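You operate a simulated robot arm through the tools that you are given. There is no shell and no other tool.

You are at the controls of a simulated two-armed robot. One attempt, no reset.

Task
Switch the tea stove on and fill the steel kettle to MAX.
Fine: from the spout; then spout back in the middle, lid shut.

The check looks at the end state, three seconds after you hand in, the way a careful person would. Anything else that was tipped, shoved, dropped, spilled or broken makes it a failure. Lids that push on must go on centred and level and be pressed home; caps that screw on are set level and turned clockwise until they are tight.

Robot
Two 7-joint arms with fingered hands on one trunk that stands fixed in place. Base frame: the origin is at the foot of the trunk, x ahead of it, y to its left, z up. Lengths are in mm, angles in rad, forces in N, time in s.
The left shoulder is at [25, 215, 1172], the right one opposite. With the tool pointing down near the work surface each hand reaches from about 100 to 680 mm from the base axis, measured 20 degrees to its own side. Payload 3.6 kg a hand.
The tool frame of a hand sits at the grasp point between the pads (the TCP): z along the fingers, y along the line on which they close. The tips reach 22 mm beyond it. Largest opening 132 mm; the body of the gripper starts 60 mm behind the TCP. The gripper is a hand of 4 fingers: y runs from the thumb to the fingers, the wrist lies at [0, 0, -203] in the tool frame.
Orientation is told as [roll, pitch, yaw] about the base's x, y, z axes, in that order, counted from this pose: with the fingers straight down and closing along the base's y, the tool's x points along the base's -x, its y along +y and its z along -z.

Tools
- The arms move only by the tool move_arm. It takes "left_plan", "right_plan" or both (then of equal length, played together; a hand with none holds still); each is a list of rows, each a list of 2 entries, a list of its own where there are three numbers: the shift along the tool's x, y, z in mm, then the turn, a rotation vector about the tool's x, y, z in rad. In form: [[[tx, ty, tz], [wx, wy, wz]], ...]. A call has 1 to 20 rows; each row is the pose to reach, as a shift and turn from the pose commanded when the call began, along the tool's axes at that moment. Each row takes 0.2 s and may step no farther than 50 mm and 0.15 rad from the row before; otherwise, the whole call is refused. A pose out of reach is approached as far as the arm can. The call stops where the force on the tool passes 40 N (or 10 N more than at its start, if that is more) or the arm is blocked; 0.2 s more then pass. In this call time passes only in rows, and 0.2 s behind the last. The reply holds the time, the measured pose of the TCP, the force on the tool along the base axes, the opening and the grip force, in the units named above and with some noise, with the torque about the TCP (base axes, N m) and any sound that the robot's microphone picked up.
- Cameras (640 x 400 px; columns grow to the right, rows downward): "scene" is now at [146.2, -51.8, 1136.1]; the picture's right is [-0.60, -0.80, 0.00], its down [0.12, -0.09, -0.99] and it looks along [0.79, -0.59, 0.16] (base axes); focal length 214 px, centre (320, 200). "left" rides on the left gripper at [-53, -53, -84] in its tool frame; the picture's right is [0.71, -0.71, 0.00], its down [0.53, 0.53, -0.67] and it looks along [0.47, 0.47, 0.74] (tool axes); focal length 247 px, centre (320, 200). "right" rides on the right gripper at [53, -53, -84] in its tool frame; the picture's right is [0.71, 0.71, 0.00], its down [-0.53, 0.53, -0.67] and it looks along [-0.47, 0.47, 0.74] (tool axes); focal length 247 px, centre (320, 200). There is no depth. A picture from a camera that has moved, and an enlarged one, comes with that camera's place and axes in the base frame and with its lens.
- capture(camera): a new picture of that camera. It takes no simulated time.
- raise_lower(by): slides the trunk up (or, below 0, down) by that many mm; the arms and the scene camera ride with it, the base frame stays. It gives what a move gives, with no picture.
- curl_fingers(finger1, finger2, finger3, thumb_bend, hand): sets how far each is bent, from 0 (flat) to 100 (curled in); at 30 the hand is open as for a grip, at 70 the pads meet at the TCP. One left out holds its place. A second passes; each finger stops where it meets its share of the squeeze, and holds until it gets a number again. It is the only way to open and close the hand. It gives what a move gives, with no picture; readings hold the bend of each and the force on the fingers (four entries, about 0 where the hand has none), thumb and palm.
- head_to(pan, tilt): turns the head with the scene camera to pan (to the left, within 1.047 rad either way) and tilt (down, from -0.506 to 1.204), counted from straight ahead of the robot. It gives what a move gives.
- zoom(camera, box): a new picture of the part [left, top, right, bottom] of that camera's present view, enlarged. It takes no simulated time.
- job_done(): hands the job in; it is judged then, once.

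Nothing tells you positions but the pictures and the camera data. Unless the task says otherwise, let go and move clear before handing in.

The tools are called after ">>>" by a JSON object that holds its "name" and its "arguments". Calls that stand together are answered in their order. move_arm: Moves the arms, as the interface text tells. Its arguments: {"type":"object","properties":{"left_plan":{"type":"array"},"right_plan":{"type":"array"}},"required":[]} The other tools are called the same way: raise_lower (by) slides the trunk up or down; curl_fingers (finger1, finger2, finger3, thumb_bend, hand) moves the fingers one by one; head_to (pan, tilt) turns the head that bears the scene camera; capture (camera) takes a picture; zoom (camera, box) takes an enlarged picture of a part of a camera's view; job_done () hands the job in.

At the start:

```text
time: 0.0
left_ee_pos: [351.3, -49.4, 1226.5]
left_ee_rot: [-0.001, -0.001, -0.001]
left_force: [0.1, 0.2, -1.3]
left_torque: [-0.02, 0.02, -0.05]
left_gripper_width: 131.8
left_finger_force: 0.0
left_shape: jaw
left_bend: [30.0, 30.0, 30.0, 30.0]
left_finger forces: [0.0, 0.0, 0.1, 0.0, 0.0, 0.0]
right_ee_pos: [330.1, -345.2, 1322.2]
right_ee_rot: [0.0, 0.0, 0.001]
right_force: [-0.9, 0.0, 0.2]
right_torque: [0.01, -0.01, -0.02]
right_gripper_width: 131.6
right_finger_force: 0.1
right_shape: jaw
right_bend: [30.0, 30.0, 30.0, 30.0]
right_finger forces: [0.0, 0.0, 0.0, 0.1, 0.1, 0.0]
trunk travel left (down, up): [-450.0, 226.0]
head pan, tilt: [-0.639, -0.157]
```

scene: 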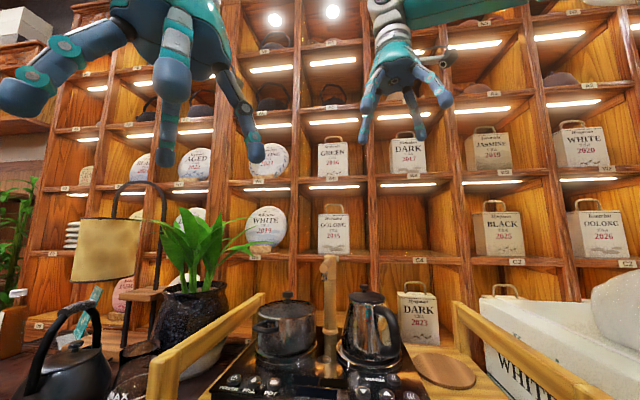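
right: 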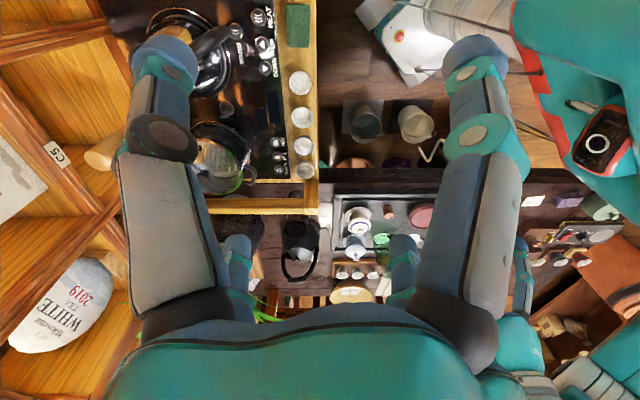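
left: 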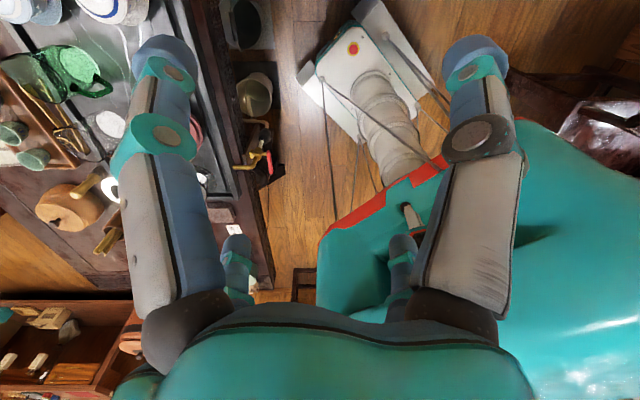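

I see a tea shop with a tea stove (two hobs, a spout between them, a touch panel in front) ahead and to the right. I'll look closer with the head before moving anything.

>>> {"name": "head_to", "arguments": {"pan": -0.75, "tilt": 0.5}}

```text
time: 1.0
left_ee_pos: [352.0, -49.2, 1226.1]
left_ee_rot: [0.001, 0.0, -0.001]
left_force: [0.5, 0.6, 0.8]
left_torque: [-0.05, 0.03, 0.02]
left_gripper_width: 132.0
left_finger_force: 0.1
left_shape: jaw
left_bend: [30.0, 30.0, 30.0, 30.0]
left_finger forces: [0.0, 0.1, 0.1, 0.0, 0.0, 0.0]
right_ee_pos: [329.5, -345.3, 1323.1]
right_ee_rot: [-0.002, -0.002, 0.0]
right_force: [-0.5, -0.1, -0.2]
right_torque: [0.01, 0.0, -0.01]
right_gripper_width: 131.8
right_finger_force: 0.0
right_shape: jaw
right_bend: [30.0, 30.0, 30.0, 30.0]
right_finger forces: [0.0, 0.0, 0.1, 0.0, 0.0, 0.0]
trunk travel left (down, up): [-450.0, 226.0]
head pan, tilt: [-0.75, 0.499]
```

The head has turned; now I take pictures of the stove area.

>>> {"name": "capture", "arguments": {"camera": "scene"}}

>>> {"name": "zoom", "arguments": {"camera": "scene", "box": [160, 80, 480, 280]}}

>>> {"name": "zoom", "arguments": {"camera": "right", "box": [100, 0, 340, 220]}}

```text
taken
camera scene: at [144.5, -63.1, 1076.3], right [-0.68, -0.73, 0.0], down [-0.35, 0.33, -0.88], along [0.64, -0.6, -0.48], focal length 214 px, centre (320, 200)
```

scene: 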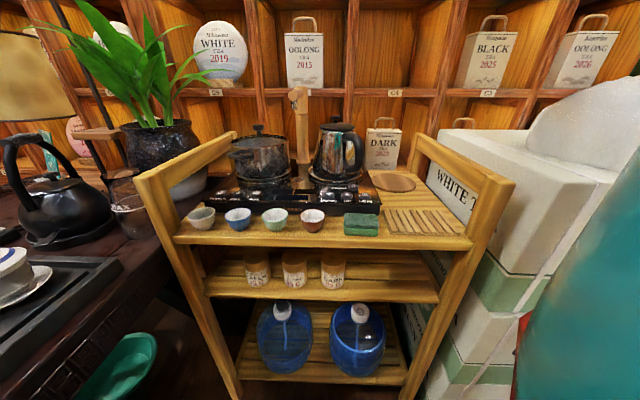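

```text
2.00 times, centred on (320, 180) of scene
camera zoom: at [144.5, -63.1, 1076.3], right [-0.68, -0.73, 0.0], down [-0.35, 0.33, -0.88], along [0.64, -0.6, -0.48], focal length 429 px, centre (320, 240)
```

zoom: 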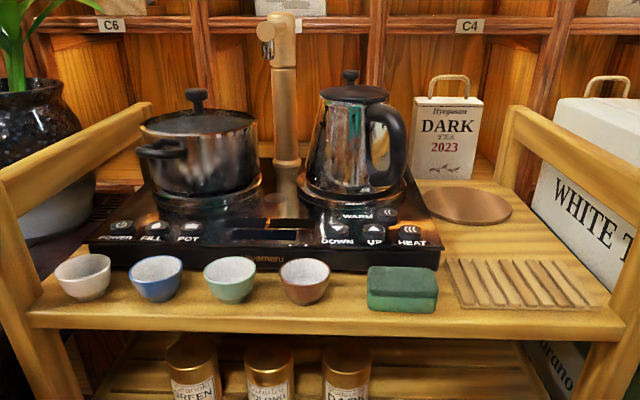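

```text
1.82 times, centred on (220, 110) of right
camera zoom: at [276.8, -396.4, 1407.8], right [-0.71, 0.71, 0.0], down [0.53, 0.53, 0.67], along [0.47, 0.47, -0.74], focal length 449 px, centre (502, 364)
```

zoom: 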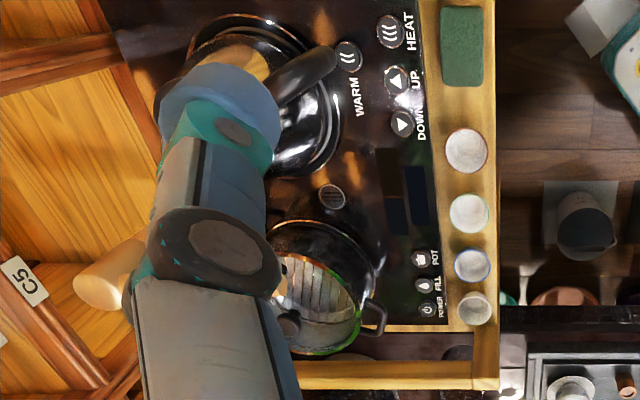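

The stove sits on a trolley: row of buttons POWER/FILL/POT on the left and WARM/DOWN/UP/HEAT on the right, swivel spout between a pot (left hob) and the steel kettle (right hob). From two views the FILL button is at about (606, -229, 843). I take closer zooms.

>>> {"name": "zoom", "arguments": {"camera": "scene", "box": [200, 170, 400, 230]}}

>>> {"name": "zoom", "arguments": {"camera": "scene", "box": [280, 80, 400, 200]}}

>>> {"name": "zoom", "arguments": {"camera": "right", "box": [160, 0, 320, 100]}}

```text
3.20 times, centred on (300, 200) of scene
camera zoom: at [144.5, -63.1, 1076.3], right [-0.68, -0.73, 0.0], down [-0.35, 0.33, -0.88], along [0.64, -0.6, -0.48], focal length 686 px, centre (384, 200)
```

zoom: 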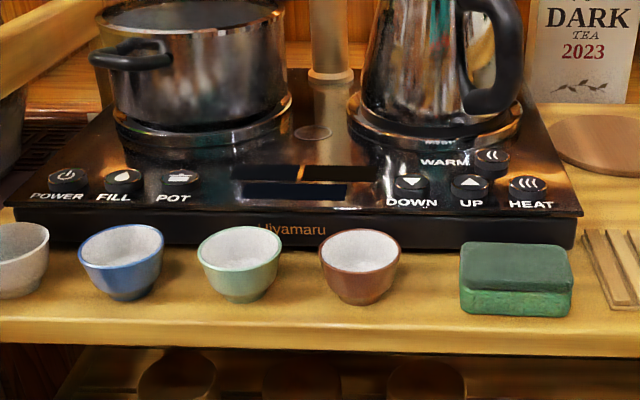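

```text
3.33 times, centred on (340, 140) of scene
camera zoom: at [144.5, -63.1, 1076.3], right [-0.68, -0.73, 0.0], down [-0.35, 0.33, -0.88], along [0.64, -0.6, -0.48], focal length 715 px, centre (253, 400)
```

zoom: 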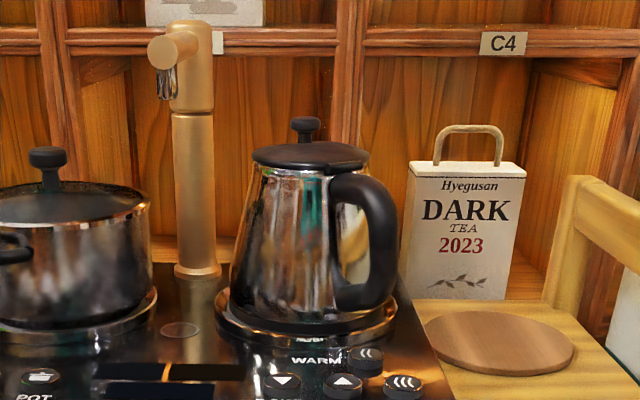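

```text
4.00 times, centred on (240, 50) of right
camera zoom: at [276.8, -396.4, 1407.8], right [-0.71, 0.71, 0.0], down [0.53, 0.53, 0.67], along [0.47, 0.47, -0.74], focal length 988 px, centre (640, 800)
```

zoom: 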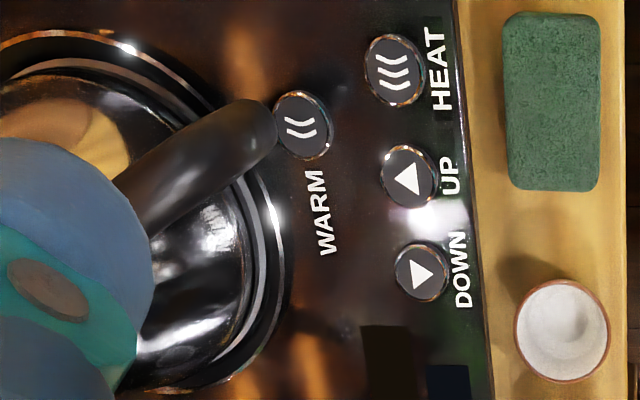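

The drain circle is at about (586,-393,843), spout nozzle above it at z≈1035, spout post at (695,-498), kettle centred near (518,-470) with its lid knob near z 1000. I rotate the right wrist to aim its camera at the kettle from the front.

>>> {"name": "move_arm", "arguments": {"right_plan": [[[-7, -1, 23], [0, 0, 0.143]], [[-14, -2, 45], [0, 0, 0.286]], [[-21, -4, 68], [0, 0, 0.428]], [[-28, -5, 90], [0, 0, 0.571]], [[-35, -6, 113], [0, 0, 0.714]], [[-43, -7, 135], [0, 0, 0.857]], [[-50, -8, 158], [0, 0, 1.0]], [[-57, -9, 180], [0, 0, 1.142]], [[-64, -11, 203], [0, 0, 1.285]], [[-71, -12, 225], [0, 0, 1.428]], [[-78, -13, 248], [0, 0, 1.571]]]}}

```text
time: 3.4
left_ee_pos: [351.1, -49.4, 1226.5]
left_ee_rot: [0.0, 0.0, 0.0]
left_force: [-0.1, -0.2, 0.9]
left_torque: [0.03, 0.03, 0.01]
left_gripper_width: 131.7
left_finger_force: 0.0
left_shape: jaw
left_bend: [30.0, 30.0, 30.0, 30.0]
left_finger forces: [0.1, 0.0, 0.0, 0.0, 0.0, 0.0]
right_ee_pos: [393.2, -488.7, 1071.9]
right_ee_rot: [0.007, 0.047, -1.54]
right_force: [-0.5, -0.1, 0.0]
right_torque: [-0.04, -0.01, -0.02]
right_gripper_width: 131.7
right_finger_force: 0.1
right_shape: jaw
right_bend: [30.0, 30.0, 30.0, 30.0]
right_finger forces: [0.1, 0.0, 0.1, 0.0, 0.0, 0.0]
right hand out of reach, approached as far as the arm can: row 8, 9, 10, 11
trunk travel left (down, up): [-450.0, 226.0]
head pan, tilt: [-0.75, 0.499]
```

The right arm got to the yaw but drifted to y=-489 due to reach limits. I check the view from there.

>>> {"name": "capture", "arguments": {"camera": "right"}}

>>> {"name": "capture", "arguments": {"camera": "scene"}}

```text
taken
camera right: at [337.7, -440.2, 1157.9], right [0.68, 0.73, 0.04], down [0.54, -0.54, 0.65], along [0.49, -0.42, -0.76], focal length 247 px, centre (320, 200)
```

right: 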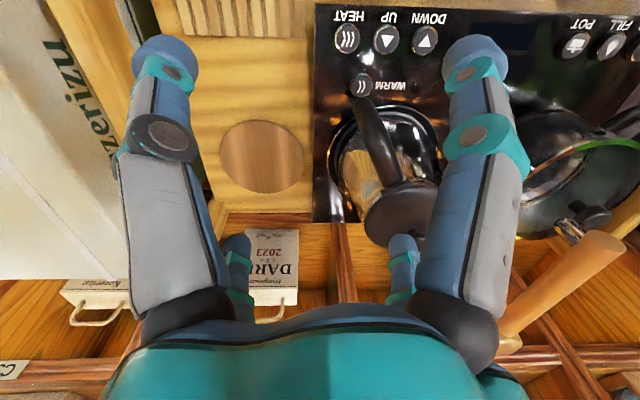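

```text
taken
camera scene: at [144.8, -63.3, 1076.2], right [-0.68, -0.73, 0.0], down [-0.35, 0.33, -0.88], along [0.64, -0.6, -0.48], focal length 214 px, centre (320, 200)
```

scene: 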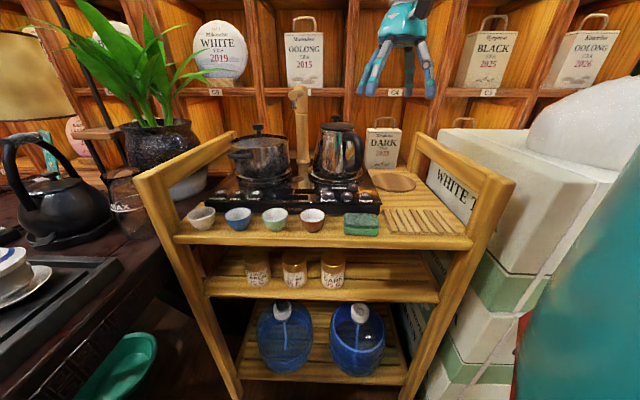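

The right camera sees kettle, pot and spout (upside down). I zoom on the kettle lid and the spout.

>>> {"name": "zoom", "arguments": {"camera": "right", "box": [310, 60, 470, 260]}}

>>> {"name": "zoom", "arguments": {"camera": "right", "box": [480, 120, 640, 320]}}

>>> {"name": "zoom", "arguments": {"camera": "scene", "box": [370, 0, 450, 100]}}

```text
2.00 times, centred on (390, 160) of right
camera zoom: at [337.7, -440.2, 1157.9], right [0.68, 0.73, 0.04], down [0.54, -0.54, 0.65], along [0.49, -0.42, -0.76], focal length 494 px, centre (180, 280)
```

zoom: 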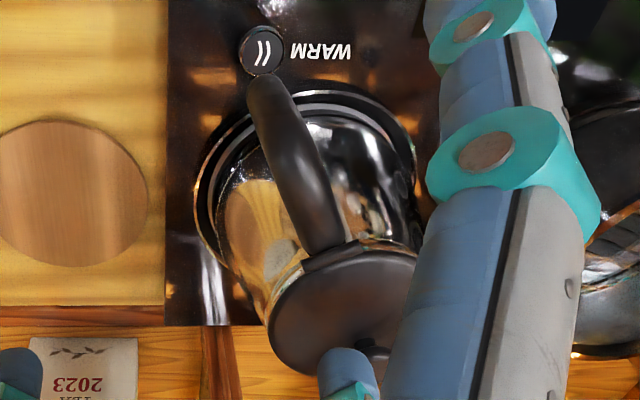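

```text
2.00 times, centred on (560, 220) of right
camera zoom: at [337.7, -440.2, 1157.9], right [0.68, 0.73, 0.04], down [0.54, -0.54, 0.65], along [0.49, -0.42, -0.76], focal length 494 px, centre (-160, 160)
```

zoom: 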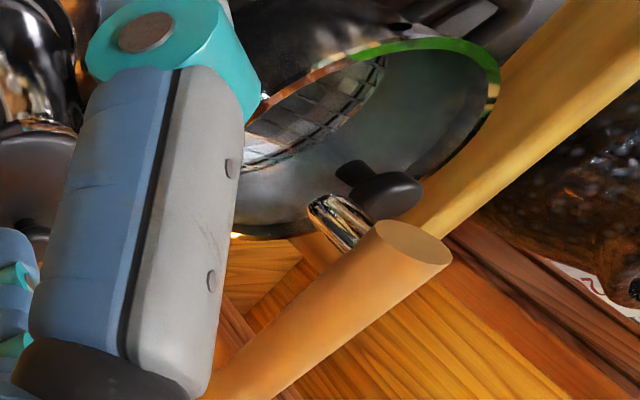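

```text
4.00 times, centred on (410, 50) of scene
camera zoom: at [144.8, -63.3, 1076.2], right [-0.68, -0.73, 0.0], down [-0.35, 0.33, -0.88], along [0.64, -0.6, -0.48], focal length 858 px, centre (-40, 800)
```

zoom: 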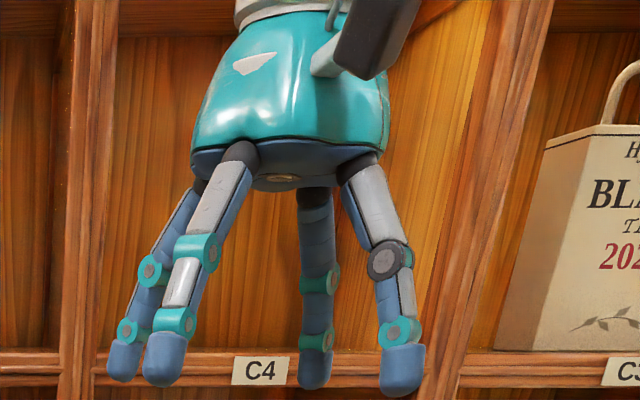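

The hand is a four-digit cross (thumb at -y, fingers at +y and ±x). I turn the wrist back to yaw -0.785 (aligned with the stove) and rise a bit for a clear look at the lid.

>>> {"name": "move_arm", "arguments": {"right_plan": [[[0, 0, -10], [0, 0, -0.131]], [[0, 0, -20], [0, 0, -0.262]], [[0, 0, -30], [0, 0, -0.393]], [[0, 0, -40], [0, 0, -0.524]], [[0, 0, -45], [0, 0, -0.655]], [[0, 0, -50], [0, 0, -0.786]]]}}

>>> {"name": "capture", "arguments": {"camera": "right"}}

```text
time: 4.8
left_ee_pos: [351.7, -49.5, 1225.9]
left_ee_rot: [0.001, -0.001, 0.0]
left_force: [0.2, -1.0, 0.3]
left_torque: [0.01, 0.0, 0.0]
left_gripper_width: 131.9
left_finger_force: 0.0
left_shape: jaw
left_bend: [30.0, 30.0, 30.0, 30.0]
left_finger forces: [0.1, 0.0, 0.0, 0.0, 0.0, 0.0]
right_ee_pos: [393.2, -490.4, 1120.0]
right_ee_rot: [0.037, 0.029, -0.749]
right_force: [0.9, -0.1, 0.4]
right_torque: [0.02, -0.02, 0.04]
right_gripper_width: 131.9
right_finger_force: 0.1
right_shape: jaw
right_bend: [30.0, 30.0, 30.0, 30.0]
right_finger forces: [0.1, 0.0, 0.0, 0.0, 0.1, 0.0]
trunk travel left (down, up): [-450.0, 226.0]
head pan, tilt: [-0.75, 0.499]
```

```text
taken
camera right: at [316.9, -495.6, 1204.3], right [-0.04, 1.0, 0.04], down [0.74, 0.0, 0.67], along [0.67, 0.06, -0.74], focal length 247 px, centre (320, 200)
```

right: 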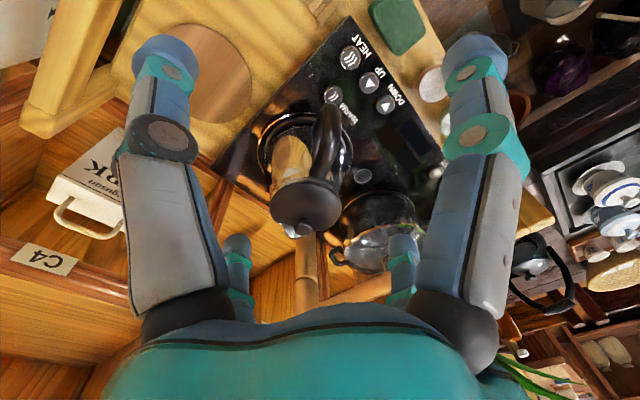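

Commands start from the actual pose. The kettle is now in clear view; I zoom on it.

>>> {"name": "zoom", "arguments": {"camera": "right", "box": [240, 80, 400, 260]}}

>>> {"name": "zoom", "arguments": {"camera": "right", "box": [320, 30, 440, 130]}}

```text
2.22 times, centred on (320, 170) of right
camera zoom: at [316.9, -495.6, 1204.3], right [-0.04, 1.0, 0.04], down [0.74, 0.0, 0.67], along [0.67, 0.06, -0.74], focal length 549 px, centre (320, 267)
```

zoom: 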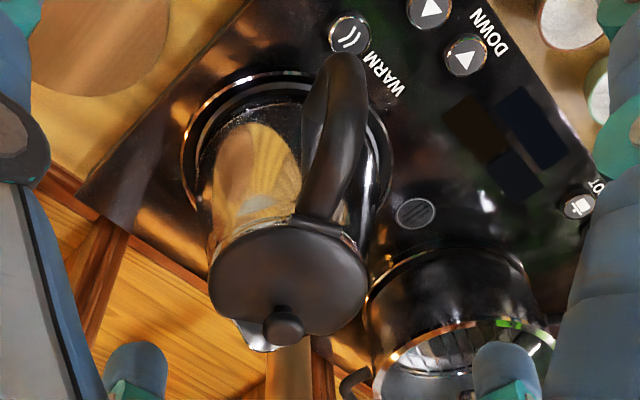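

```text
4.00 times, centred on (380, 80) of right
camera zoom: at [316.9, -495.6, 1204.3], right [-0.04, 1.0, 0.04], down [0.74, 0.0, 0.67], along [0.67, 0.06, -0.74], focal length 988 px, centre (80, 680)
```

zoom: 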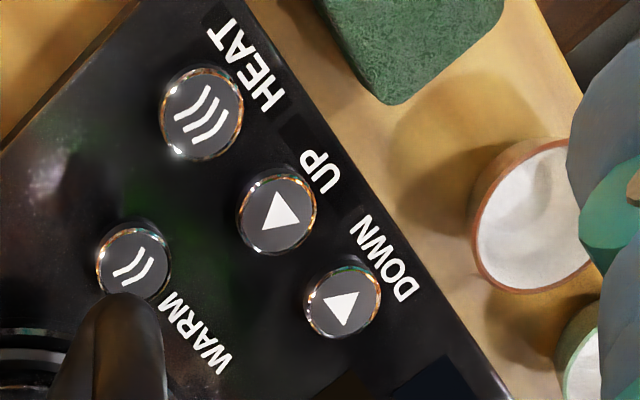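

Kettle axis is about (542,-495), lid top z≈975, knob ball top z≈1002; spout swing radius (~150 mm) passes right over the kettle at ~44°. I try a pointing hand shape: finger1 at 70, the others curled.

>>> {"name": "curl_fingers", "arguments": {"hand": "right", "finger1": 65, "finger2": 100, "finger3": 100, "thumb_bend": 100}}

>>> {"name": "capture", "arguments": {"camera": "right"}}

>>> {"name": "zoom", "arguments": {"camera": "scene", "box": [360, 0, 480, 120]}}

```text
time: 5.8
left_ee_pos: [350.7, -49.0, 1227.2]
left_ee_rot: [0.0, -0.001, 0.001]
left_force: [1.2, 0.9, -0.1]
left_torque: [0.03, 0.01, 0.0]
left_gripper_width: 132.2
left_finger_force: 0.0
left_shape: jaw
left_bend: [30.0, 30.0, 30.0, 30.0]
left_finger forces: [0.0, 0.0, 0.0, 0.0, 0.0, 0.0]
right_ee_pos: [392.0, -489.2, 1120.1]
right_ee_rot: [0.037, 0.028, -0.753]
right_force: [0.5, -0.8, 1.0]
right_torque: [-0.04, -0.02, -0.03]
right_gripper_width: 37.8
right_finger_force: 0.1
right_shape: fingers
right_bend: [65.0, 87.0, 92.0, 100.0]
right_finger forces: [0.1, 0.1, 0.0, 0.0, 0.1, 0.0]
trunk travel left (down, up): [-450.0, 226.0]
head pan, tilt: [-0.75, 0.499]
```

```text
taken
camera right: at [316.9, -495.4, 1204.1], right [-0.03, 1.0, 0.05], down [0.74, -0.01, 0.67], along [0.67, 0.06, -0.74], focal length 247 px, centre (320, 200)
```

right: 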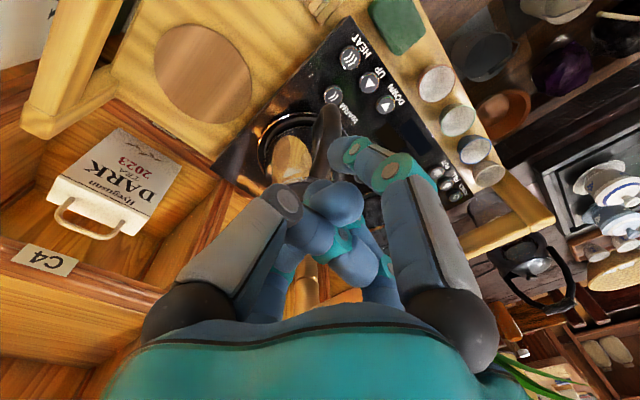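

```text
3.33 times, centred on (420, 60) of scene
camera zoom: at [144.6, -63.1, 1076.2], right [-0.68, -0.73, 0.0], down [-0.35, 0.33, -0.88], along [0.64, -0.6, -0.48], focal length 715 px, centre (-13, 667)
```

zoom: 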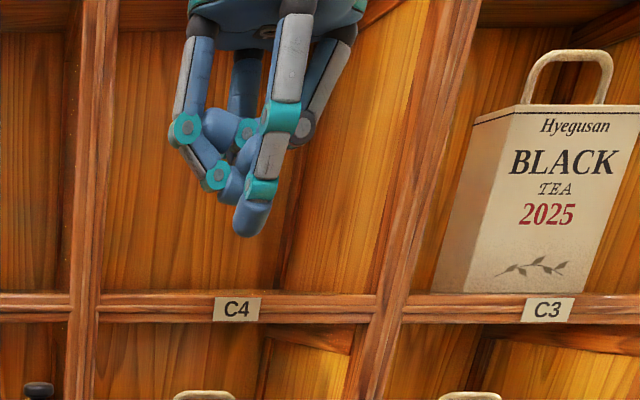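

finger1 (tool +x side) works as a pointer with tip ≈24 mm below the TCP. For POWER a digit on the far side gives better reach, so I try finger3.

>>> {"name": "curl_fingers", "arguments": {"hand": "right", "finger1": 30, "finger2": 30, "finger3": 30, "thumb_bend": 30}}

>>> {"name": "curl_fingers", "arguments": {"hand": "right", "finger1": 100, "finger2": 100, "finger3": 62, "thumb_bend": 100}}

>>> {"name": "capture", "arguments": {"camera": "right"}}

>>> {"name": "zoom", "arguments": {"camera": "scene", "box": [360, 0, 480, 120]}}

```text
time: 6.8
left_ee_pos: [351.3, -49.7, 1227.4]
left_ee_rot: [0.0, -0.001, -0.001]
left_force: [0.1, 1.5, 0.2]
left_torque: [0.02, 0.01, 0.03]
left_gripper_width: 131.9
left_finger_force: 0.1
left_shape: jaw
left_bend: [30.0, 30.0, 30.0, 30.0]
left_finger forces: [0.1, 0.0, 0.0, 0.1, 0.0, 0.0]
right_ee_pos: [391.8, -491.3, 1119.2]
right_ee_rot: [0.039, 0.026, -0.753]
right_force: [-0.6, 0.2, 1.0]
right_torque: [0.01, 0.03, -0.01]
right_gripper_width: 87.4
right_finger_force: 0.0
right_shape: fingers
right_bend: [30.0, 30.0, 30.0, 30.0]
right_finger forces: [0.0, 0.0, 0.0, 0.0, 0.0, 0.1]
trunk travel left (down, up): [-450.0, 226.0]
head pan, tilt: [-0.75, 0.499]
```

```text
time: 7.8
left_ee_pos: [351.4, -50.0, 1227.1]
left_ee_rot: [-0.001, 0.0, -0.002]
left_force: [0.2, 0.8, -0.4]
left_torque: [0.01, 0.02, 0.03]
left_gripper_width: 131.6
left_finger_force: 0.1
left_shape: jaw
left_bend: [30.0, 30.0, 30.0, 30.0]
left_finger forces: [0.1, 0.1, 0.0, 0.1, 0.1, 0.0]
right_ee_pos: [392.6, -489.5, 1118.8]
right_ee_rot: [0.037, 0.028, -0.753]
right_force: [0.3, 0.0, -0.1]
right_torque: [0.01, 0.01, -0.01]
right_gripper_width: 14.6
right_finger_force: 0.0
right_shape: fingers
right_bend: [92.0, 87.0, 62.0, 100.0]
right_finger forces: [0.1, 0.0, 0.0, 0.1, 0.0, 0.1]
trunk travel left (down, up): [-450.0, 226.0]
head pan, tilt: [-0.75, 0.499]
```

```text
taken
camera right: at [316.9, -495.4, 1204.1], right [-0.03, 1.0, 0.05], down [0.74, -0.01, 0.67], along [0.67, 0.06, -0.74], focal length 247 px, centre (320, 200)
```

right: 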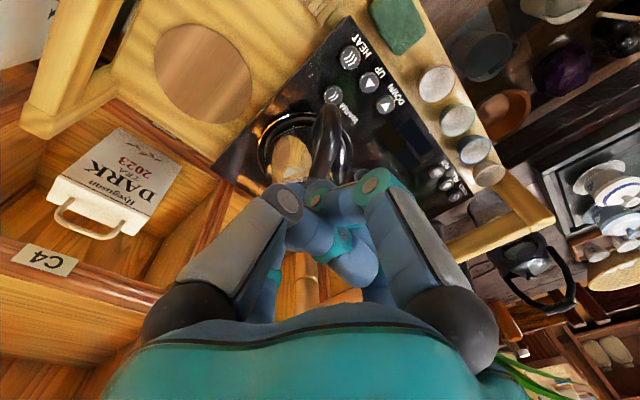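

```text
3.33 times, centred on (420, 60) of scene
camera zoom: at [144.6, -63.1, 1076.2], right [-0.68, -0.73, 0.0], down [-0.35, 0.33, -0.88], along [0.64, -0.6, -0.48], focal length 715 px, centre (-13, 667)
```

zoom: 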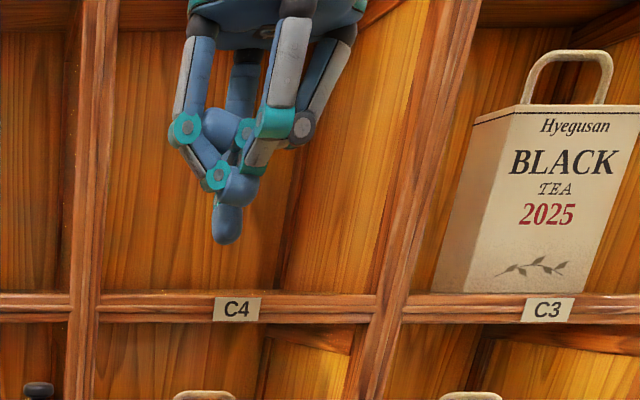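

finger3 (tool -x side) points with its tip ≈25 mm below and ≈22 mm out from the TCP. POWER is at about (637,-200,847), FILL (608,-231); the pot handle hangs near (644,-267,925), so I approach with the hand tilted back. First I hover above POWER.

>>> {"name": "move_arm", "arguments": {"right_plan": [[[23, 33, 16], [0.003, -0.034, 0.003]], [[46, 65, 31], [0.007, -0.069, 0.006]], [[69, 98, 47], [0.01, -0.103, 0.008]], [[92, 130, 63], [0.013, -0.137, 0.011]], [[114, 163, 78], [0.017, -0.172, 0.014]], [[102, 198, 98], [0.02, -0.206, 0.016]], [[90, 233, 119], [0.024, -0.24, 0.019]], [[78, 268, 139], [0.027, -0.275, 0.022]], [[66, 303, 159], [0.03, -0.309, 0.025]], [[54, 338, 179], [0.034, -0.344, 0.027]], [[43, 373, 199], [0.037, -0.378, 0.03]]]}}

>>> {"name": "capture", "arguments": {"camera": "scene"}}

>>> {"name": "zoom", "arguments": {"camera": "scene", "box": [160, 100, 320, 260]}}

>>> {"name": "capture", "arguments": {"camera": "right"}}

```text
time: 10.2
left_ee_pos: [350.7, -49.2, 1227.4]
left_ee_rot: [0.001, 0.001, 0.0]
left_force: [0.2, -0.5, -0.2]
left_torque: [-0.01, 0.02, 0.0]
left_gripper_width: 132.1
left_finger_force: 0.0
left_shape: jaw
left_bend: [30.0, 30.0, 30.0, 30.0]
left_finger forces: [0.0, 0.0, 0.0, 0.0, 0.0, 0.1]
right_ee_pos: [513.9, -385.9, 1065.5]
right_ee_rot: [0.007, -0.315, -0.783]
right_force: [-0.7, 0.2, 0.0]
right_torque: [0.01, -0.02, 0.0]
right_gripper_width: 15.1
right_finger_force: 0.0
right_shape: fingers
right_bend: [92.0, 87.0, 62.0, 100.0]
right_finger forces: [0.1, 0.1, 0.0, 0.1, 0.0, 0.0]
right hand out of reach, approached as far as the arm can: row 5, 6, 7, 8, 9, 10, 11
trunk travel left (down, up): [-450.0, 226.0]
head pan, tilt: [-0.75, 0.499]
```

```text
taken
camera scene: at [144.7, -63.1, 1076.2], right [-0.68, -0.73, 0.0], down [-0.35, 0.33, -0.88], along [0.64, -0.6, -0.48], focal length 214 px, centre (320, 200)
```

scene: 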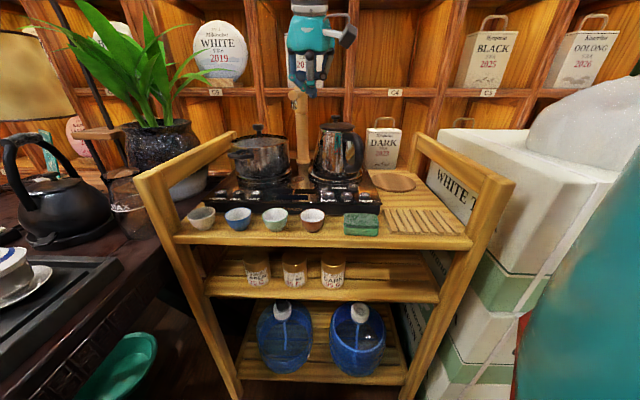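

```text
2.50 times, centred on (240, 180) of scene
camera zoom: at [144.7, -63.1, 1076.2], right [-0.68, -0.73, 0.0], down [-0.35, 0.33, -0.88], along [0.64, -0.6, -0.48], focal length 536 px, centre (520, 250)
```

zoom: 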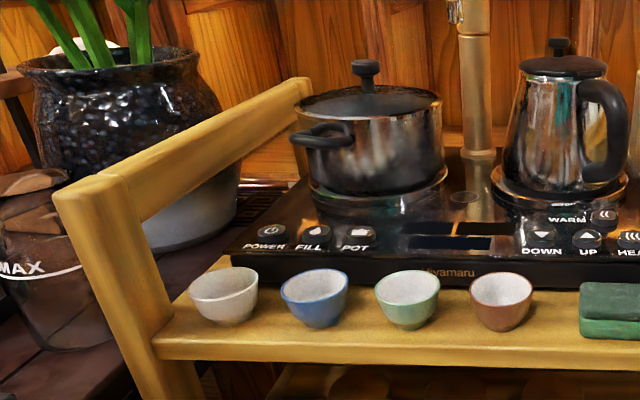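

```text
taken
camera right: at [421.4, -368.4, 1128.3], right [0.02, 0.98, -0.21], down [0.57, 0.16, 0.8], along [0.82, -0.14, -0.56], focal length 247 px, centre (320, 200)
```

right: 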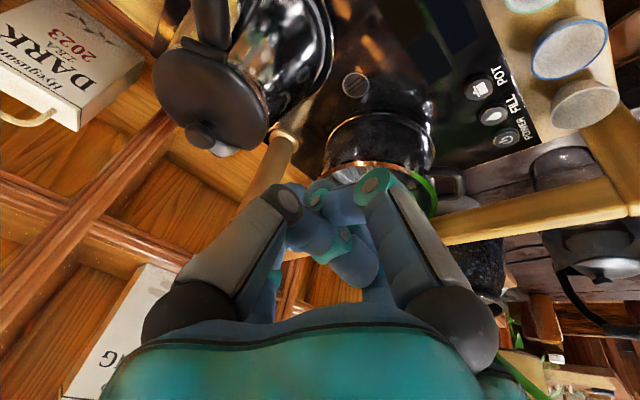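

The arm can't hold that yaw so far inward; it drifted to just in front of the spout (nothing touched). I back off toward the robot and turn the wrist to yaw 0, upright.

>>> {"name": "move_arm", "arguments": {"right_plan": [[[27, 1, -15], [0, 0, 0]], [[54, 1, -30], [-0.015, 0.037, -0.097]], [[80, 2, -45], [-0.031, 0.075, -0.194]], [[106, 2, -61], [-0.046, 0.112, -0.291]], [[106, 2, -61], [-0.062, 0.15, -0.388]], [[106, 2, -61], [-0.077, 0.187, -0.485]], [[106, 2, -61], [-0.092, 0.224, -0.582]], [[106, 2, -61], [-0.108, 0.262, -0.679]], [[106, 2, -61], [-0.123, 0.299, -0.776]]]}}

```text
time: 12.2
left_ee_pos: [352.5, -48.5, 1227.6]
left_ee_rot: [-0.001, -0.001, 0.001]
left_force: [0.4, 0.7, 0.6]
left_torque: [-0.02, -0.01, 0.02]
left_gripper_width: 131.9
left_finger_force: 0.1
left_shape: jaw
left_bend: [30.0, 30.0, 30.0, 30.0]
left_finger forces: [0.1, 0.1, 0.1, 0.1, 0.0, 0.0]
right_ee_pos: [428.8, -301.1, 1085.3]
right_ee_rot: [-0.022, -0.026, -0.004]
right_force: [0.4, -0.1, -0.1]
right_torque: [0.06, -0.02, -0.02]
right_gripper_width: 15.1
right_finger_force: 0.0
right_shape: fingers
right_bend: [92.0, 87.0, 62.0, 100.0]
right_finger forces: [0.0, 0.0, 0.0, 0.0, 0.1, 0.0]
right hand out of reach, approached as far as the arm can: row 1, 2
trunk travel left (down, up): [-450.0, 226.0]
head pan, tilt: [-0.75, 0.499]
```

Now at yaw 0 over the front. Next I move to hover ~65 mm above POWER with a slight backward lean of the hand.

>>> {"name": "move_arm", "arguments": {"right_plan": [[[-25, 15, 22], [-0.003, -0.046, 0]], [[-50, 30, 45], [-0.006, -0.093, 0]], [[-75, 45, 67], [-0.009, -0.139, 0]], [[-101, 60, 90], [-0.012, -0.185, 0]], [[-126, 75, 112], [-0.016, -0.231, 0]], [[-151, 90, 135], [-0.019, -0.278, 0]], [[-176, 104, 157], [-0.022, -0.324, 0]]]}}

>>> {"name": "zoom", "arguments": {"camera": "scene", "box": [160, 80, 360, 260]}}

>>> {"name": "capture", "arguments": {"camera": "right"}}

```text
time: 13.8
left_ee_pos: [351.3, -48.4, 1227.9]
left_ee_rot: [0.001, -0.001, -0.001]
left_force: [0.1, -1.2, -0.7]
left_torque: [0.02, -0.01, 0.0]
left_gripper_width: 131.8
left_finger_force: 0.2
left_shape: jaw
left_bend: [30.0, 30.0, 30.0, 30.0]
left_finger forces: [0.0, 0.0, 0.0, 0.1, 0.1, 0.0]
right_ee_pos: [489.0, -300.6, 1012.7]
right_ee_rot: [0.003, -0.354, -0.004]
right_force: [0.1, 0.9, -0.6]
right_torque: [0.0, 0.01, 0.0]
right_gripper_width: 14.7
right_finger_force: 0.1
right_shape: fingers
right_bend: [92.0, 87.0, 62.0, 100.0]
right_finger forces: [0.0, 0.1, 0.0, 0.0, 0.0, 0.0]
right hand out of reach, approached as far as the arm can: row 1, 2, 3, 4, 5, 6, 7
trunk travel left (down, up): [-450.0, 226.0]
head pan, tilt: [-0.75, 0.499]
```

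```text
2.22 times, centred on (260, 170) of scene
camera zoom: at [144.7, -63.1, 1076.2], right [-0.68, -0.73, 0.0], down [-0.35, 0.33, -0.88], along [0.64, -0.6, -0.48], focal length 477 px, centre (453, 267)
```

zoom: 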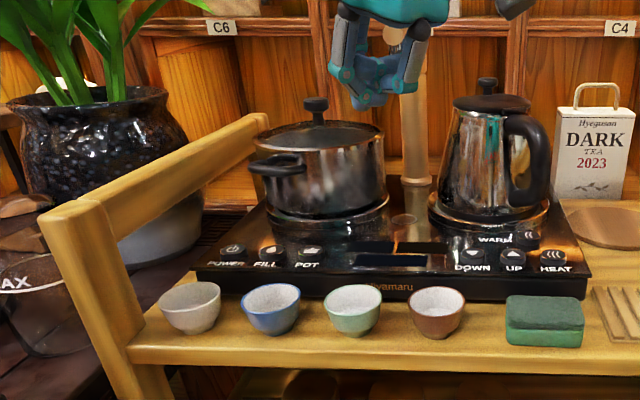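

```text
taken
camera right: at [410.6, -352.8, 1072.8], right [-0.66, 0.71, -0.24], down [0.26, 0.52, 0.81], along [0.7, 0.47, -0.53], focal length 247 px, centre (320, 200)
```

right: 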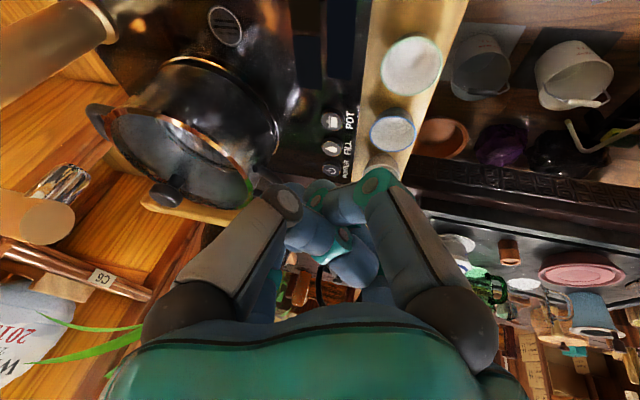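

The arm is blocked by wrist limits: its wrist is above shoulder height here. Raising the trunk should give the arm room (arms rise too, clear of things).

>>> {"name": "raise_lower", "arguments": {"by": 200}}

```text
time: 16.0
left_ee_pos: [352.1, -49.0, 1428.3]
left_ee_rot: [-0.001, 0.0, 0.001]
left_force: [-0.3, 0.2, 0.5]
left_torque: [0.01, -0.05, 0.01]
left_gripper_width: 131.9
left_finger_force: 0.1
left_shape: jaw
left_bend: [30.0, 30.0, 30.0, 30.0]
left_finger forces: [0.0, 0.0, 0.0, 0.0, 0.1, 0.0]
right_ee_pos: [485.8, -299.7, 1219.1]
right_ee_rot: [0.003, -0.366, -0.001]
right_force: [-0.6, -0.2, 0.2]
right_torque: [0.0, 0.0, 0.0]
right_gripper_width: 15.1
right_finger_force: 0.1
right_shape: fingers
right_bend: [92.0, 87.0, 62.0, 100.0]
right_finger forces: [0.0, 0.0, 0.0, 0.0, 0.1, 0.1]
trunk travel left (down, up): [-650.0, 26.0]
head pan, tilt: [-0.75, 0.499]
```

Trunk raised. Again toward hover over POWER.

>>> {"name": "move_arm", "arguments": {"right_plan": [[[-2, 12, 39], [0, 0, 0]], [[-4, 25, 78], [0, 0, 0]], [[-5, 37, 117], [0, 0, 0]], [[-7, 50, 156], [0, 0, 0]], [[-9, 62, 195], [0, 0, 0]], [[-11, 75, 234], [0, 0, 0]], [[-12, 87, 273], [0, 0, 0]], [[-14, 100, 312], [0, 0, 0]]]}}

>>> {"name": "capture", "arguments": {"camera": "scene"}}

>>> {"name": "capture", "arguments": {"camera": "right"}}

```text
time: 17.8
left_ee_pos: [350.7, -48.5, 1427.2]
left_ee_rot: [0.001, 0.001, 0.0]
left_force: [-0.5, -0.5, -0.6]
left_torque: [-0.03, 0.01, -0.01]
left_gripper_width: 132.0
left_finger_force: 0.1
left_shape: jaw
left_bend: [30.0, 30.0, 30.0, 30.0]
left_finger forces: [0.0, 0.0, 0.0, 0.0, 0.0, 0.0]
right_ee_pos: [440.0, -328.5, 1135.7]
right_ee_rot: [0.002, -0.366, -0.001]
right_force: [-0.2, 0.5, 0.5]
right_torque: [0.01, 0.03, 0.02]
right_gripper_width: 14.7
right_finger_force: 0.0
right_shape: fingers
right_bend: [92.0, 87.0, 62.0, 100.0]
right_finger forces: [0.0, 0.0, 0.1, 0.1, 0.1, 0.0]
right hand out of reach, approached as far as the arm can: row 1, 2, 3, 4, 5, 6, 7, 8
trunk travel left (down, up): [-650.0, 26.0]
head pan, tilt: [-0.75, 0.499]
```

```text
taken
camera scene: at [144.1, -63.2, 1277.7], right [-0.68, -0.73, 0.0], down [-0.35, 0.33, -0.88], along [0.64, -0.6, -0.48], focal length 214 px, centre (320, 200)
```

scene: 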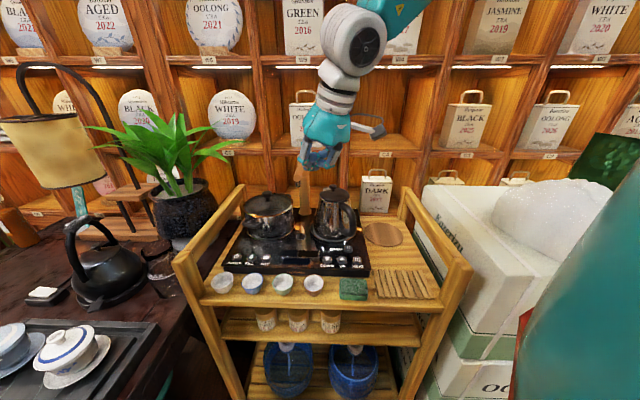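

```text
taken
camera right: at [360.8, -381.1, 1195.1], right [-0.66, 0.71, -0.25], down [0.25, 0.52, 0.81], along [0.71, 0.47, -0.52], focal length 247 px, centre (320, 200)
```

right: 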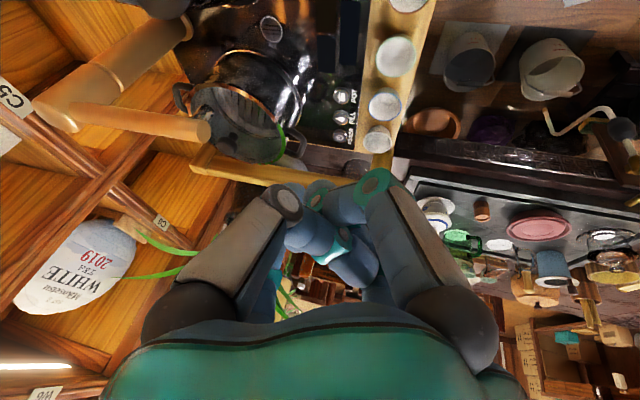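

Still limited; the arm seems wound into a joint limit. I go back toward the starting configuration (high, yaw 0, upright) and try another route.

>>> {"name": "move_arm", "arguments": {"right_plan": [[[1, -2, -36], [0, 0.046, 0]], [[2, -4, -72], [0, 0.092, 0]], [[3, -6, -108], [0, 0.137, 0]], [[4, -8, -143], [0, 0.183, 0]], [[5, -10, -179], [0, 0.229, 0]], [[6, -13, -215], [0, 0.275, 0]], [[7, -15, -251], [0, 0.32, 0]], [[8, -17, -287], [0, 0.366, 0]]]}}

>>> {"name": "capture", "arguments": {"camera": "scene"}}

```text
time: 19.6
left_ee_pos: [350.8, -49.7, 1427.5]
left_ee_rot: [-0.001, -0.002, -0.001]
left_force: [-0.3, 0.0, 0.8]
left_torque: [-0.02, -0.02, -0.01]
left_gripper_width: 131.8
left_finger_force: 0.1
left_shape: jaw
left_bend: [30.0, 30.0, 30.0, 30.0]
left_finger forces: [0.0, 0.0, 0.0, 0.0, 0.1, 0.1]
right_ee_pos: [333.1, -345.5, 1402.4]
right_ee_rot: [0.003, -0.001, -0.001]
right_force: [0.3, 0.2, 0.1]
right_torque: [0.01, 0.01, 0.03]
right_gripper_width: 15.0
right_finger_force: 0.2
right_shape: fingers
right_bend: [92.0, 87.0, 62.0, 100.0]
right_finger forces: [0.1, 0.1, 0.0, 0.1, 0.1, 0.0]
trunk travel left (down, up): [-650.0, 26.0]
head pan, tilt: [-0.75, 0.499]
```

```text
taken
camera scene: at [143.4, -62.7, 1277.8], right [-0.68, -0.73, 0.0], down [-0.35, 0.33, -0.88], along [0.64, -0.6, -0.48], focal length 214 px, centre (320, 200)
```

scene: 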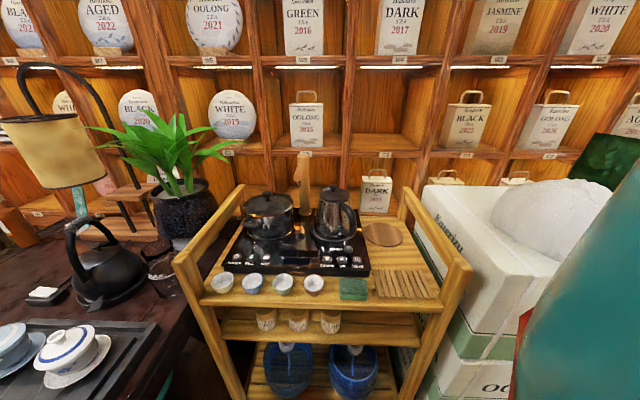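

Back at a clean pose. I now approach POWER by a direct upright route, in steps, watching reach.

>>> {"name": "move_arm", "arguments": {"right_plan": [[[-15, 12, 30], [0, 0, 0]], [[-30, 25, 60], [0, 0, 0]], [[-45, 37, 90], [0, 0, 0]], [[-60, 50, 120], [0, 0, 0]], [[-75, 62, 150], [0, 0, 0]], [[-90, 75, 180], [0, 0, 0]], [[-105, 87, 210], [0, 0, 0]], [[-120, 100, 240], [0, 0, 0]]]}}

```text
time: 21.4
left_ee_pos: [351.7, -50.3, 1427.4]
left_ee_rot: [-0.001, -0.001, -0.002]
left_force: [0.2, -1.0, 0.8]
left_torque: [-0.02, 0.01, 0.04]
left_gripper_width: 131.7
left_finger_force: 0.0
left_shape: jaw
left_bend: [30.0, 30.0, 30.0, 30.0]
left_finger forces: [0.0, 0.1, 0.0, 0.1, 0.0, 0.0]
right_ee_pos: [403.1, -295.3, 1197.0]
right_ee_rot: [0.004, -0.002, -0.002]
right_force: [0.1, 0.1, 0.3]
right_torque: [0.02, -0.02, -0.01]
right_gripper_width: 14.8
right_finger_force: 0.1
right_shape: fingers
right_bend: [92.0, 87.0, 62.0, 100.0]
right_finger forces: [0.0, 0.0, 0.0, 0.1, 0.0, 0.0]
right hand out of reach, approached as far as the arm can: row 6, 7, 8
trunk travel left (down, up): [-650.0, 26.0]
head pan, tilt: [-0.75, 0.499]
```

The stop at y≈-295 may be the left arm (parked across at y≈-49) being in the way, so I move the left hand to its own side, high and clear.

>>> {"name": "head_to", "arguments": {"pan": 0.4, "tilt": 0.0}}

>>> {"name": "capture", "arguments": {"camera": "scene"}}

```text
time: 22.8
left_ee_pos: [351.6, -49.2, 1427.0]
left_ee_rot: [0.001, 0.0, -0.001]
left_force: [0.0, -0.6, -0.2]
left_torque: [0.01, 0.0, -0.03]
left_gripper_width: 132.0
left_finger_force: 0.1
left_shape: jaw
left_bend: [30.0, 30.0, 30.0, 30.0]
left_finger forces: [0.0, 0.0, 0.1, 0.0, 0.0, 0.0]
right_ee_pos: [403.1, -293.5, 1198.2]
right_ee_rot: [0.003, 0.0, -0.003]
right_force: [0.2, 0.7, 0.0]
right_torque: [0.01, 0.01, 0.03]
right_gripper_width: 15.2
right_finger_force: 0.1
right_shape: fingers
right_bend: [92.0, 87.0, 62.0, 100.0]
right_finger forces: [0.0, 0.0, 0.0, 0.1, 0.0, 0.1]
trunk travel left (down, up): [-650.0, 26.0]
head pan, tilt: [0.4, 0.0]
```

```text
taken
camera scene: at [160.5, 33.9, 1323.8], right [0.39, -0.92, 0.0], down [0.0, 0.0, -1.0], along [0.92, 0.39, 0.0], focal length 214 px, centre (320, 200)
```

scene: 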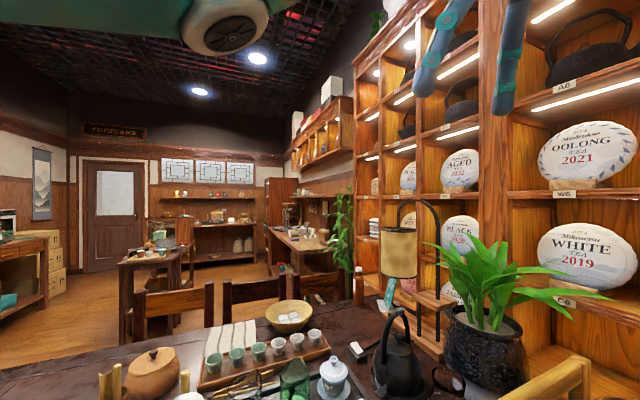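

The space to the left is open at that height. I move the left hand 270 mm to the left and turn the head back.

>>> {"name": "move_arm", "arguments": {"left_plan": [[[3, 39, 0], [0, 0, 0]], [[6, 78, 0], [0, 0, 0]], [[9, 116, 0], [0, 0, 0]], [[12, 155, 0], [0, 0, 0]], [[15, 193, 0], [0, 0, 0]], [[18, 232, 0], [0, 0, 0]], [[20, 270, 0], [0, 0, 0]]]}}

>>> {"name": "head_to", "arguments": {"pan": -0.75, "tilt": 0.6}}

>>> {"name": "move_arm", "arguments": {"right_plan": [[[-15, 12, 10], [0, 0, 0]], [[-30, 25, 20], [0, 0, 0]], [[-45, 37, 30], [0, 0, 0]], [[-60, 50, 40], [0, 0, 0]]]}}

```text
time: 24.4
left_ee_pos: [329.9, 224.1, 1427.3]
left_ee_rot: [-0.003, 0.0, 0.001]
left_force: [-0.1, 0.5, -1.1]
left_torque: [-0.03, -0.03, 0.01]
left_gripper_width: 131.9
left_finger_force: 0.0
left_shape: jaw
left_bend: [30.0, 30.0, 30.0, 30.0]
left_finger forces: [0.0, 0.0, 0.1, 0.0, 0.0, 0.1]
right_ee_pos: [402.8, -293.3, 1198.5]
right_ee_rot: [0.002, -0.002, 0.0]
right_force: [-0.4, 0.5, -0.8]
right_torque: [0.01, 0.01, -0.01]
right_gripper_width: 14.7
right_finger_force: 0.0
right_shape: fingers
right_bend: [92.0, 87.0, 62.0, 100.0]
right_finger forces: [0.0, 0.0, 0.0, 0.0, 0.1, 0.0]
trunk travel left (down, up): [-650.0, 26.0]
head pan, tilt: [0.4, 0.0]
```

```text
time: 25.8
left_ee_pos: [331.3, 221.4, 1427.3]
left_ee_rot: [0.002, 0.0, 0.0]
left_force: [-0.8, 0.2, -0.2]
left_torque: [0.03, 0.02, 0.0]
left_gripper_width: 131.8
left_finger_force: 0.1
left_shape: jaw
left_bend: [30.0, 30.0, 30.0, 30.0]
left_finger forces: [0.0, 0.0, 0.1, 0.1, 0.0, 0.0]
right_ee_pos: [403.8, -295.1, 1198.5]
right_ee_rot: [0.005, -0.003, 0.0]
right_force: [1.3, 0.4, -0.2]
right_torque: [0.01, -0.01, -0.03]
right_gripper_width: 15.0
right_finger_force: 0.0
right_shape: fingers
right_bend: [92.0, 87.0, 62.0, 100.0]
right_finger forces: [0.1, 0.0, 0.0, 0.1, 0.0, 0.0]
trunk travel left (down, up): [-650.0, 26.0]
head pan, tilt: [-0.75, 0.6]
```

```text
time: 26.8
left_ee_pos: [331.4, 222.8, 1426.6]
left_ee_rot: [0.001, 0.0, 0.0]
left_force: [-0.2, -0.1, 0.0]
left_torque: [-0.01, 0.0, 0.0]
left_gripper_width: 131.6
left_finger_force: 0.0
left_shape: jaw
left_bend: [30.0, 30.0, 30.0, 30.0]
left_finger forces: [0.0, 0.0, 0.0, 0.0, 0.0, 0.0]
right_ee_pos: [402.6, -294.7, 1197.2]
right_ee_rot: [0.001, -0.001, -0.001]
right_force: [-0.5, 0.1, -0.4]
right_torque: [-0.03, -0.02, 0.01]
right_gripper_width: 15.0
right_finger_force: 0.1
right_shape: fingers
right_bend: [92.0, 87.0, 62.0, 100.0]
right_finger forces: [0.0, 0.0, 0.0, 0.0, 0.0, 0.0]
right hand out of reach, approached as far as the arm can: row 1, 2, 3, 4
trunk travel left (down, up): [-650.0, 26.0]
head pan, tilt: [-0.75, 0.6]
```

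Not the left arm, so it is a posture limit. I try going lower first (to z≈960), where the arm should have more room, and then look.

>>> {"name": "move_arm", "arguments": {"right_plan": [[[0, 0, 40], [0, 0, 0]], [[0, 0, 80], [0, 0, 0]], [[0, 0, 120], [0, 0, 0]], [[0, 0, 160], [0, 0, 0]], [[0, 0, 200], [0, 0, 0]], [[0, 0, 237], [0, 0, 0]]]}}

>>> {"name": "capture", "arguments": {"camera": "scene"}}

```text
time: 28.1
left_ee_pos: [331.5, 222.1, 1427.1]
left_ee_rot: [0.001, 0.0, 0.0]
left_force: [0.6, 0.5, -1.4]
left_torque: [0.02, -0.04, -0.01]
left_gripper_width: 131.8
left_finger_force: 0.1
left_shape: jaw
left_bend: [30.0, 30.0, 30.0, 30.0]
left_finger forces: [0.0, 0.1, 0.1, 0.0, 0.0, 0.0]
right_ee_pos: [341.1, -355.0, 1085.9]
right_ee_rot: [0.001, 0.0, 0.0]
right_force: [0.4, -0.7, -0.4]
right_torque: [0.02, -0.03, 0.0]
right_gripper_width: 14.9
right_finger_force: 0.0
right_shape: fingers
right_bend: [92.0, 87.0, 62.0, 100.0]
right_finger forces: [0.0, 0.0, 0.0, 0.0, 0.0, 0.0]
right hand out of reach, approached as far as the arm can: row 1, 2, 3, 4, 5, 6
trunk travel left (down, up): [-650.0, 26.0]
head pan, tilt: [-0.75, 0.6]
```

```text
taken
camera scene: at [142.0, -61.4, 1268.7], right [-0.68, -0.73, 0.0], down [-0.41, 0.39, -0.82], along [0.6, -0.56, -0.57], focal length 214 px, centre (320, 200)
```

scene: 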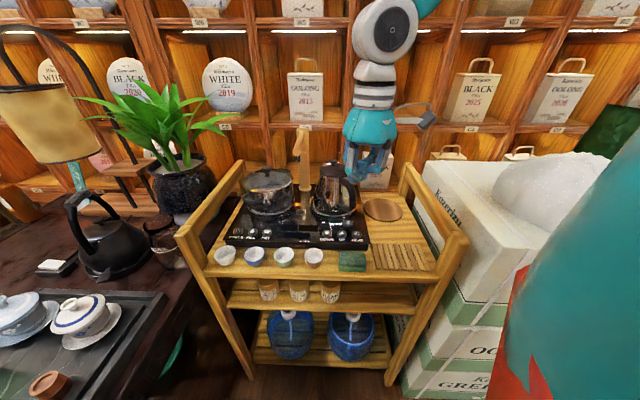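

The reach shrinks as the hand goes lower relative to the shoulder, so I want to see how the right arm is folded. I turn the head to view the right elbow.

>>> {"name": "head_to", "arguments": {"pan": -1.04, "tilt": -0.2}}

>>> {"name": "capture", "arguments": {"camera": "scene"}}

>>> {"name": "capture", "arguments": {"camera": "left"}}

```text
time: 29.3
left_ee_pos: [331.3, 220.5, 1426.9]
left_ee_rot: [0.0, 0.0, 0.0]
left_force: [-0.5, -0.9, 0.3]
left_torque: [-0.02, 0.02, 0.0]
left_gripper_width: 131.8
left_finger_force: 0.1
left_shape: jaw
left_bend: [30.0, 30.0, 30.0, 30.0]
left_finger forces: [0.0, 0.0, 0.1, 0.1, 0.0, 0.0]
right_ee_pos: [341.4, -354.5, 1086.4]
right_ee_rot: [0.003, 0.001, -0.004]
right_force: [0.2, -0.3, -0.5]
right_torque: [-0.02, 0.01, 0.0]
right_gripper_width: 15.2
right_finger_force: 0.2
right_shape: fingers
right_bend: [92.0, 87.0, 62.0, 100.0]
right_finger forces: [0.0, 0.0, 0.0, 0.1, 0.0, 0.0]
trunk travel left (down, up): [-650.0, 26.0]
head pan, tilt: [-1.04, -0.201]
```

```text
taken
camera scene: at [119.7, -72.8, 1341.3], right [-0.86, -0.51, 0.0], down [0.1, -0.17, -0.98], along [0.5, -0.85, 0.2], focal length 214 px, centre (320, 200)
```

scene: 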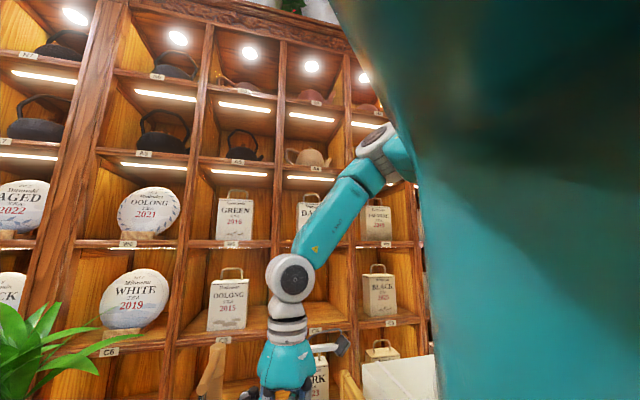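

```text
taken
camera left: at [385.4, 169.2, 1511.0], right [-0.71, -0.71, 0.0], down [-0.53, 0.53, 0.67], along [-0.47, 0.47, -0.74], focal length 247 px, centre (320, 200)
```

left: 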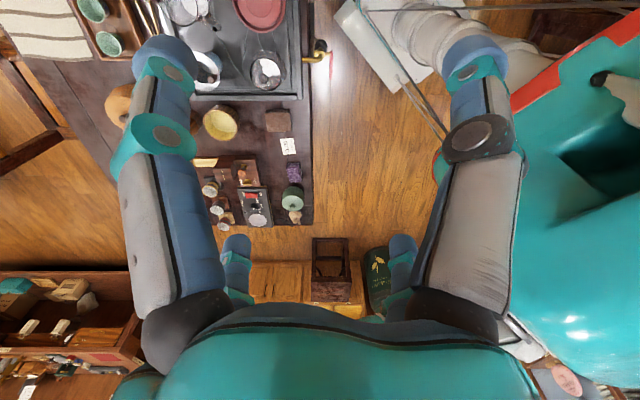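

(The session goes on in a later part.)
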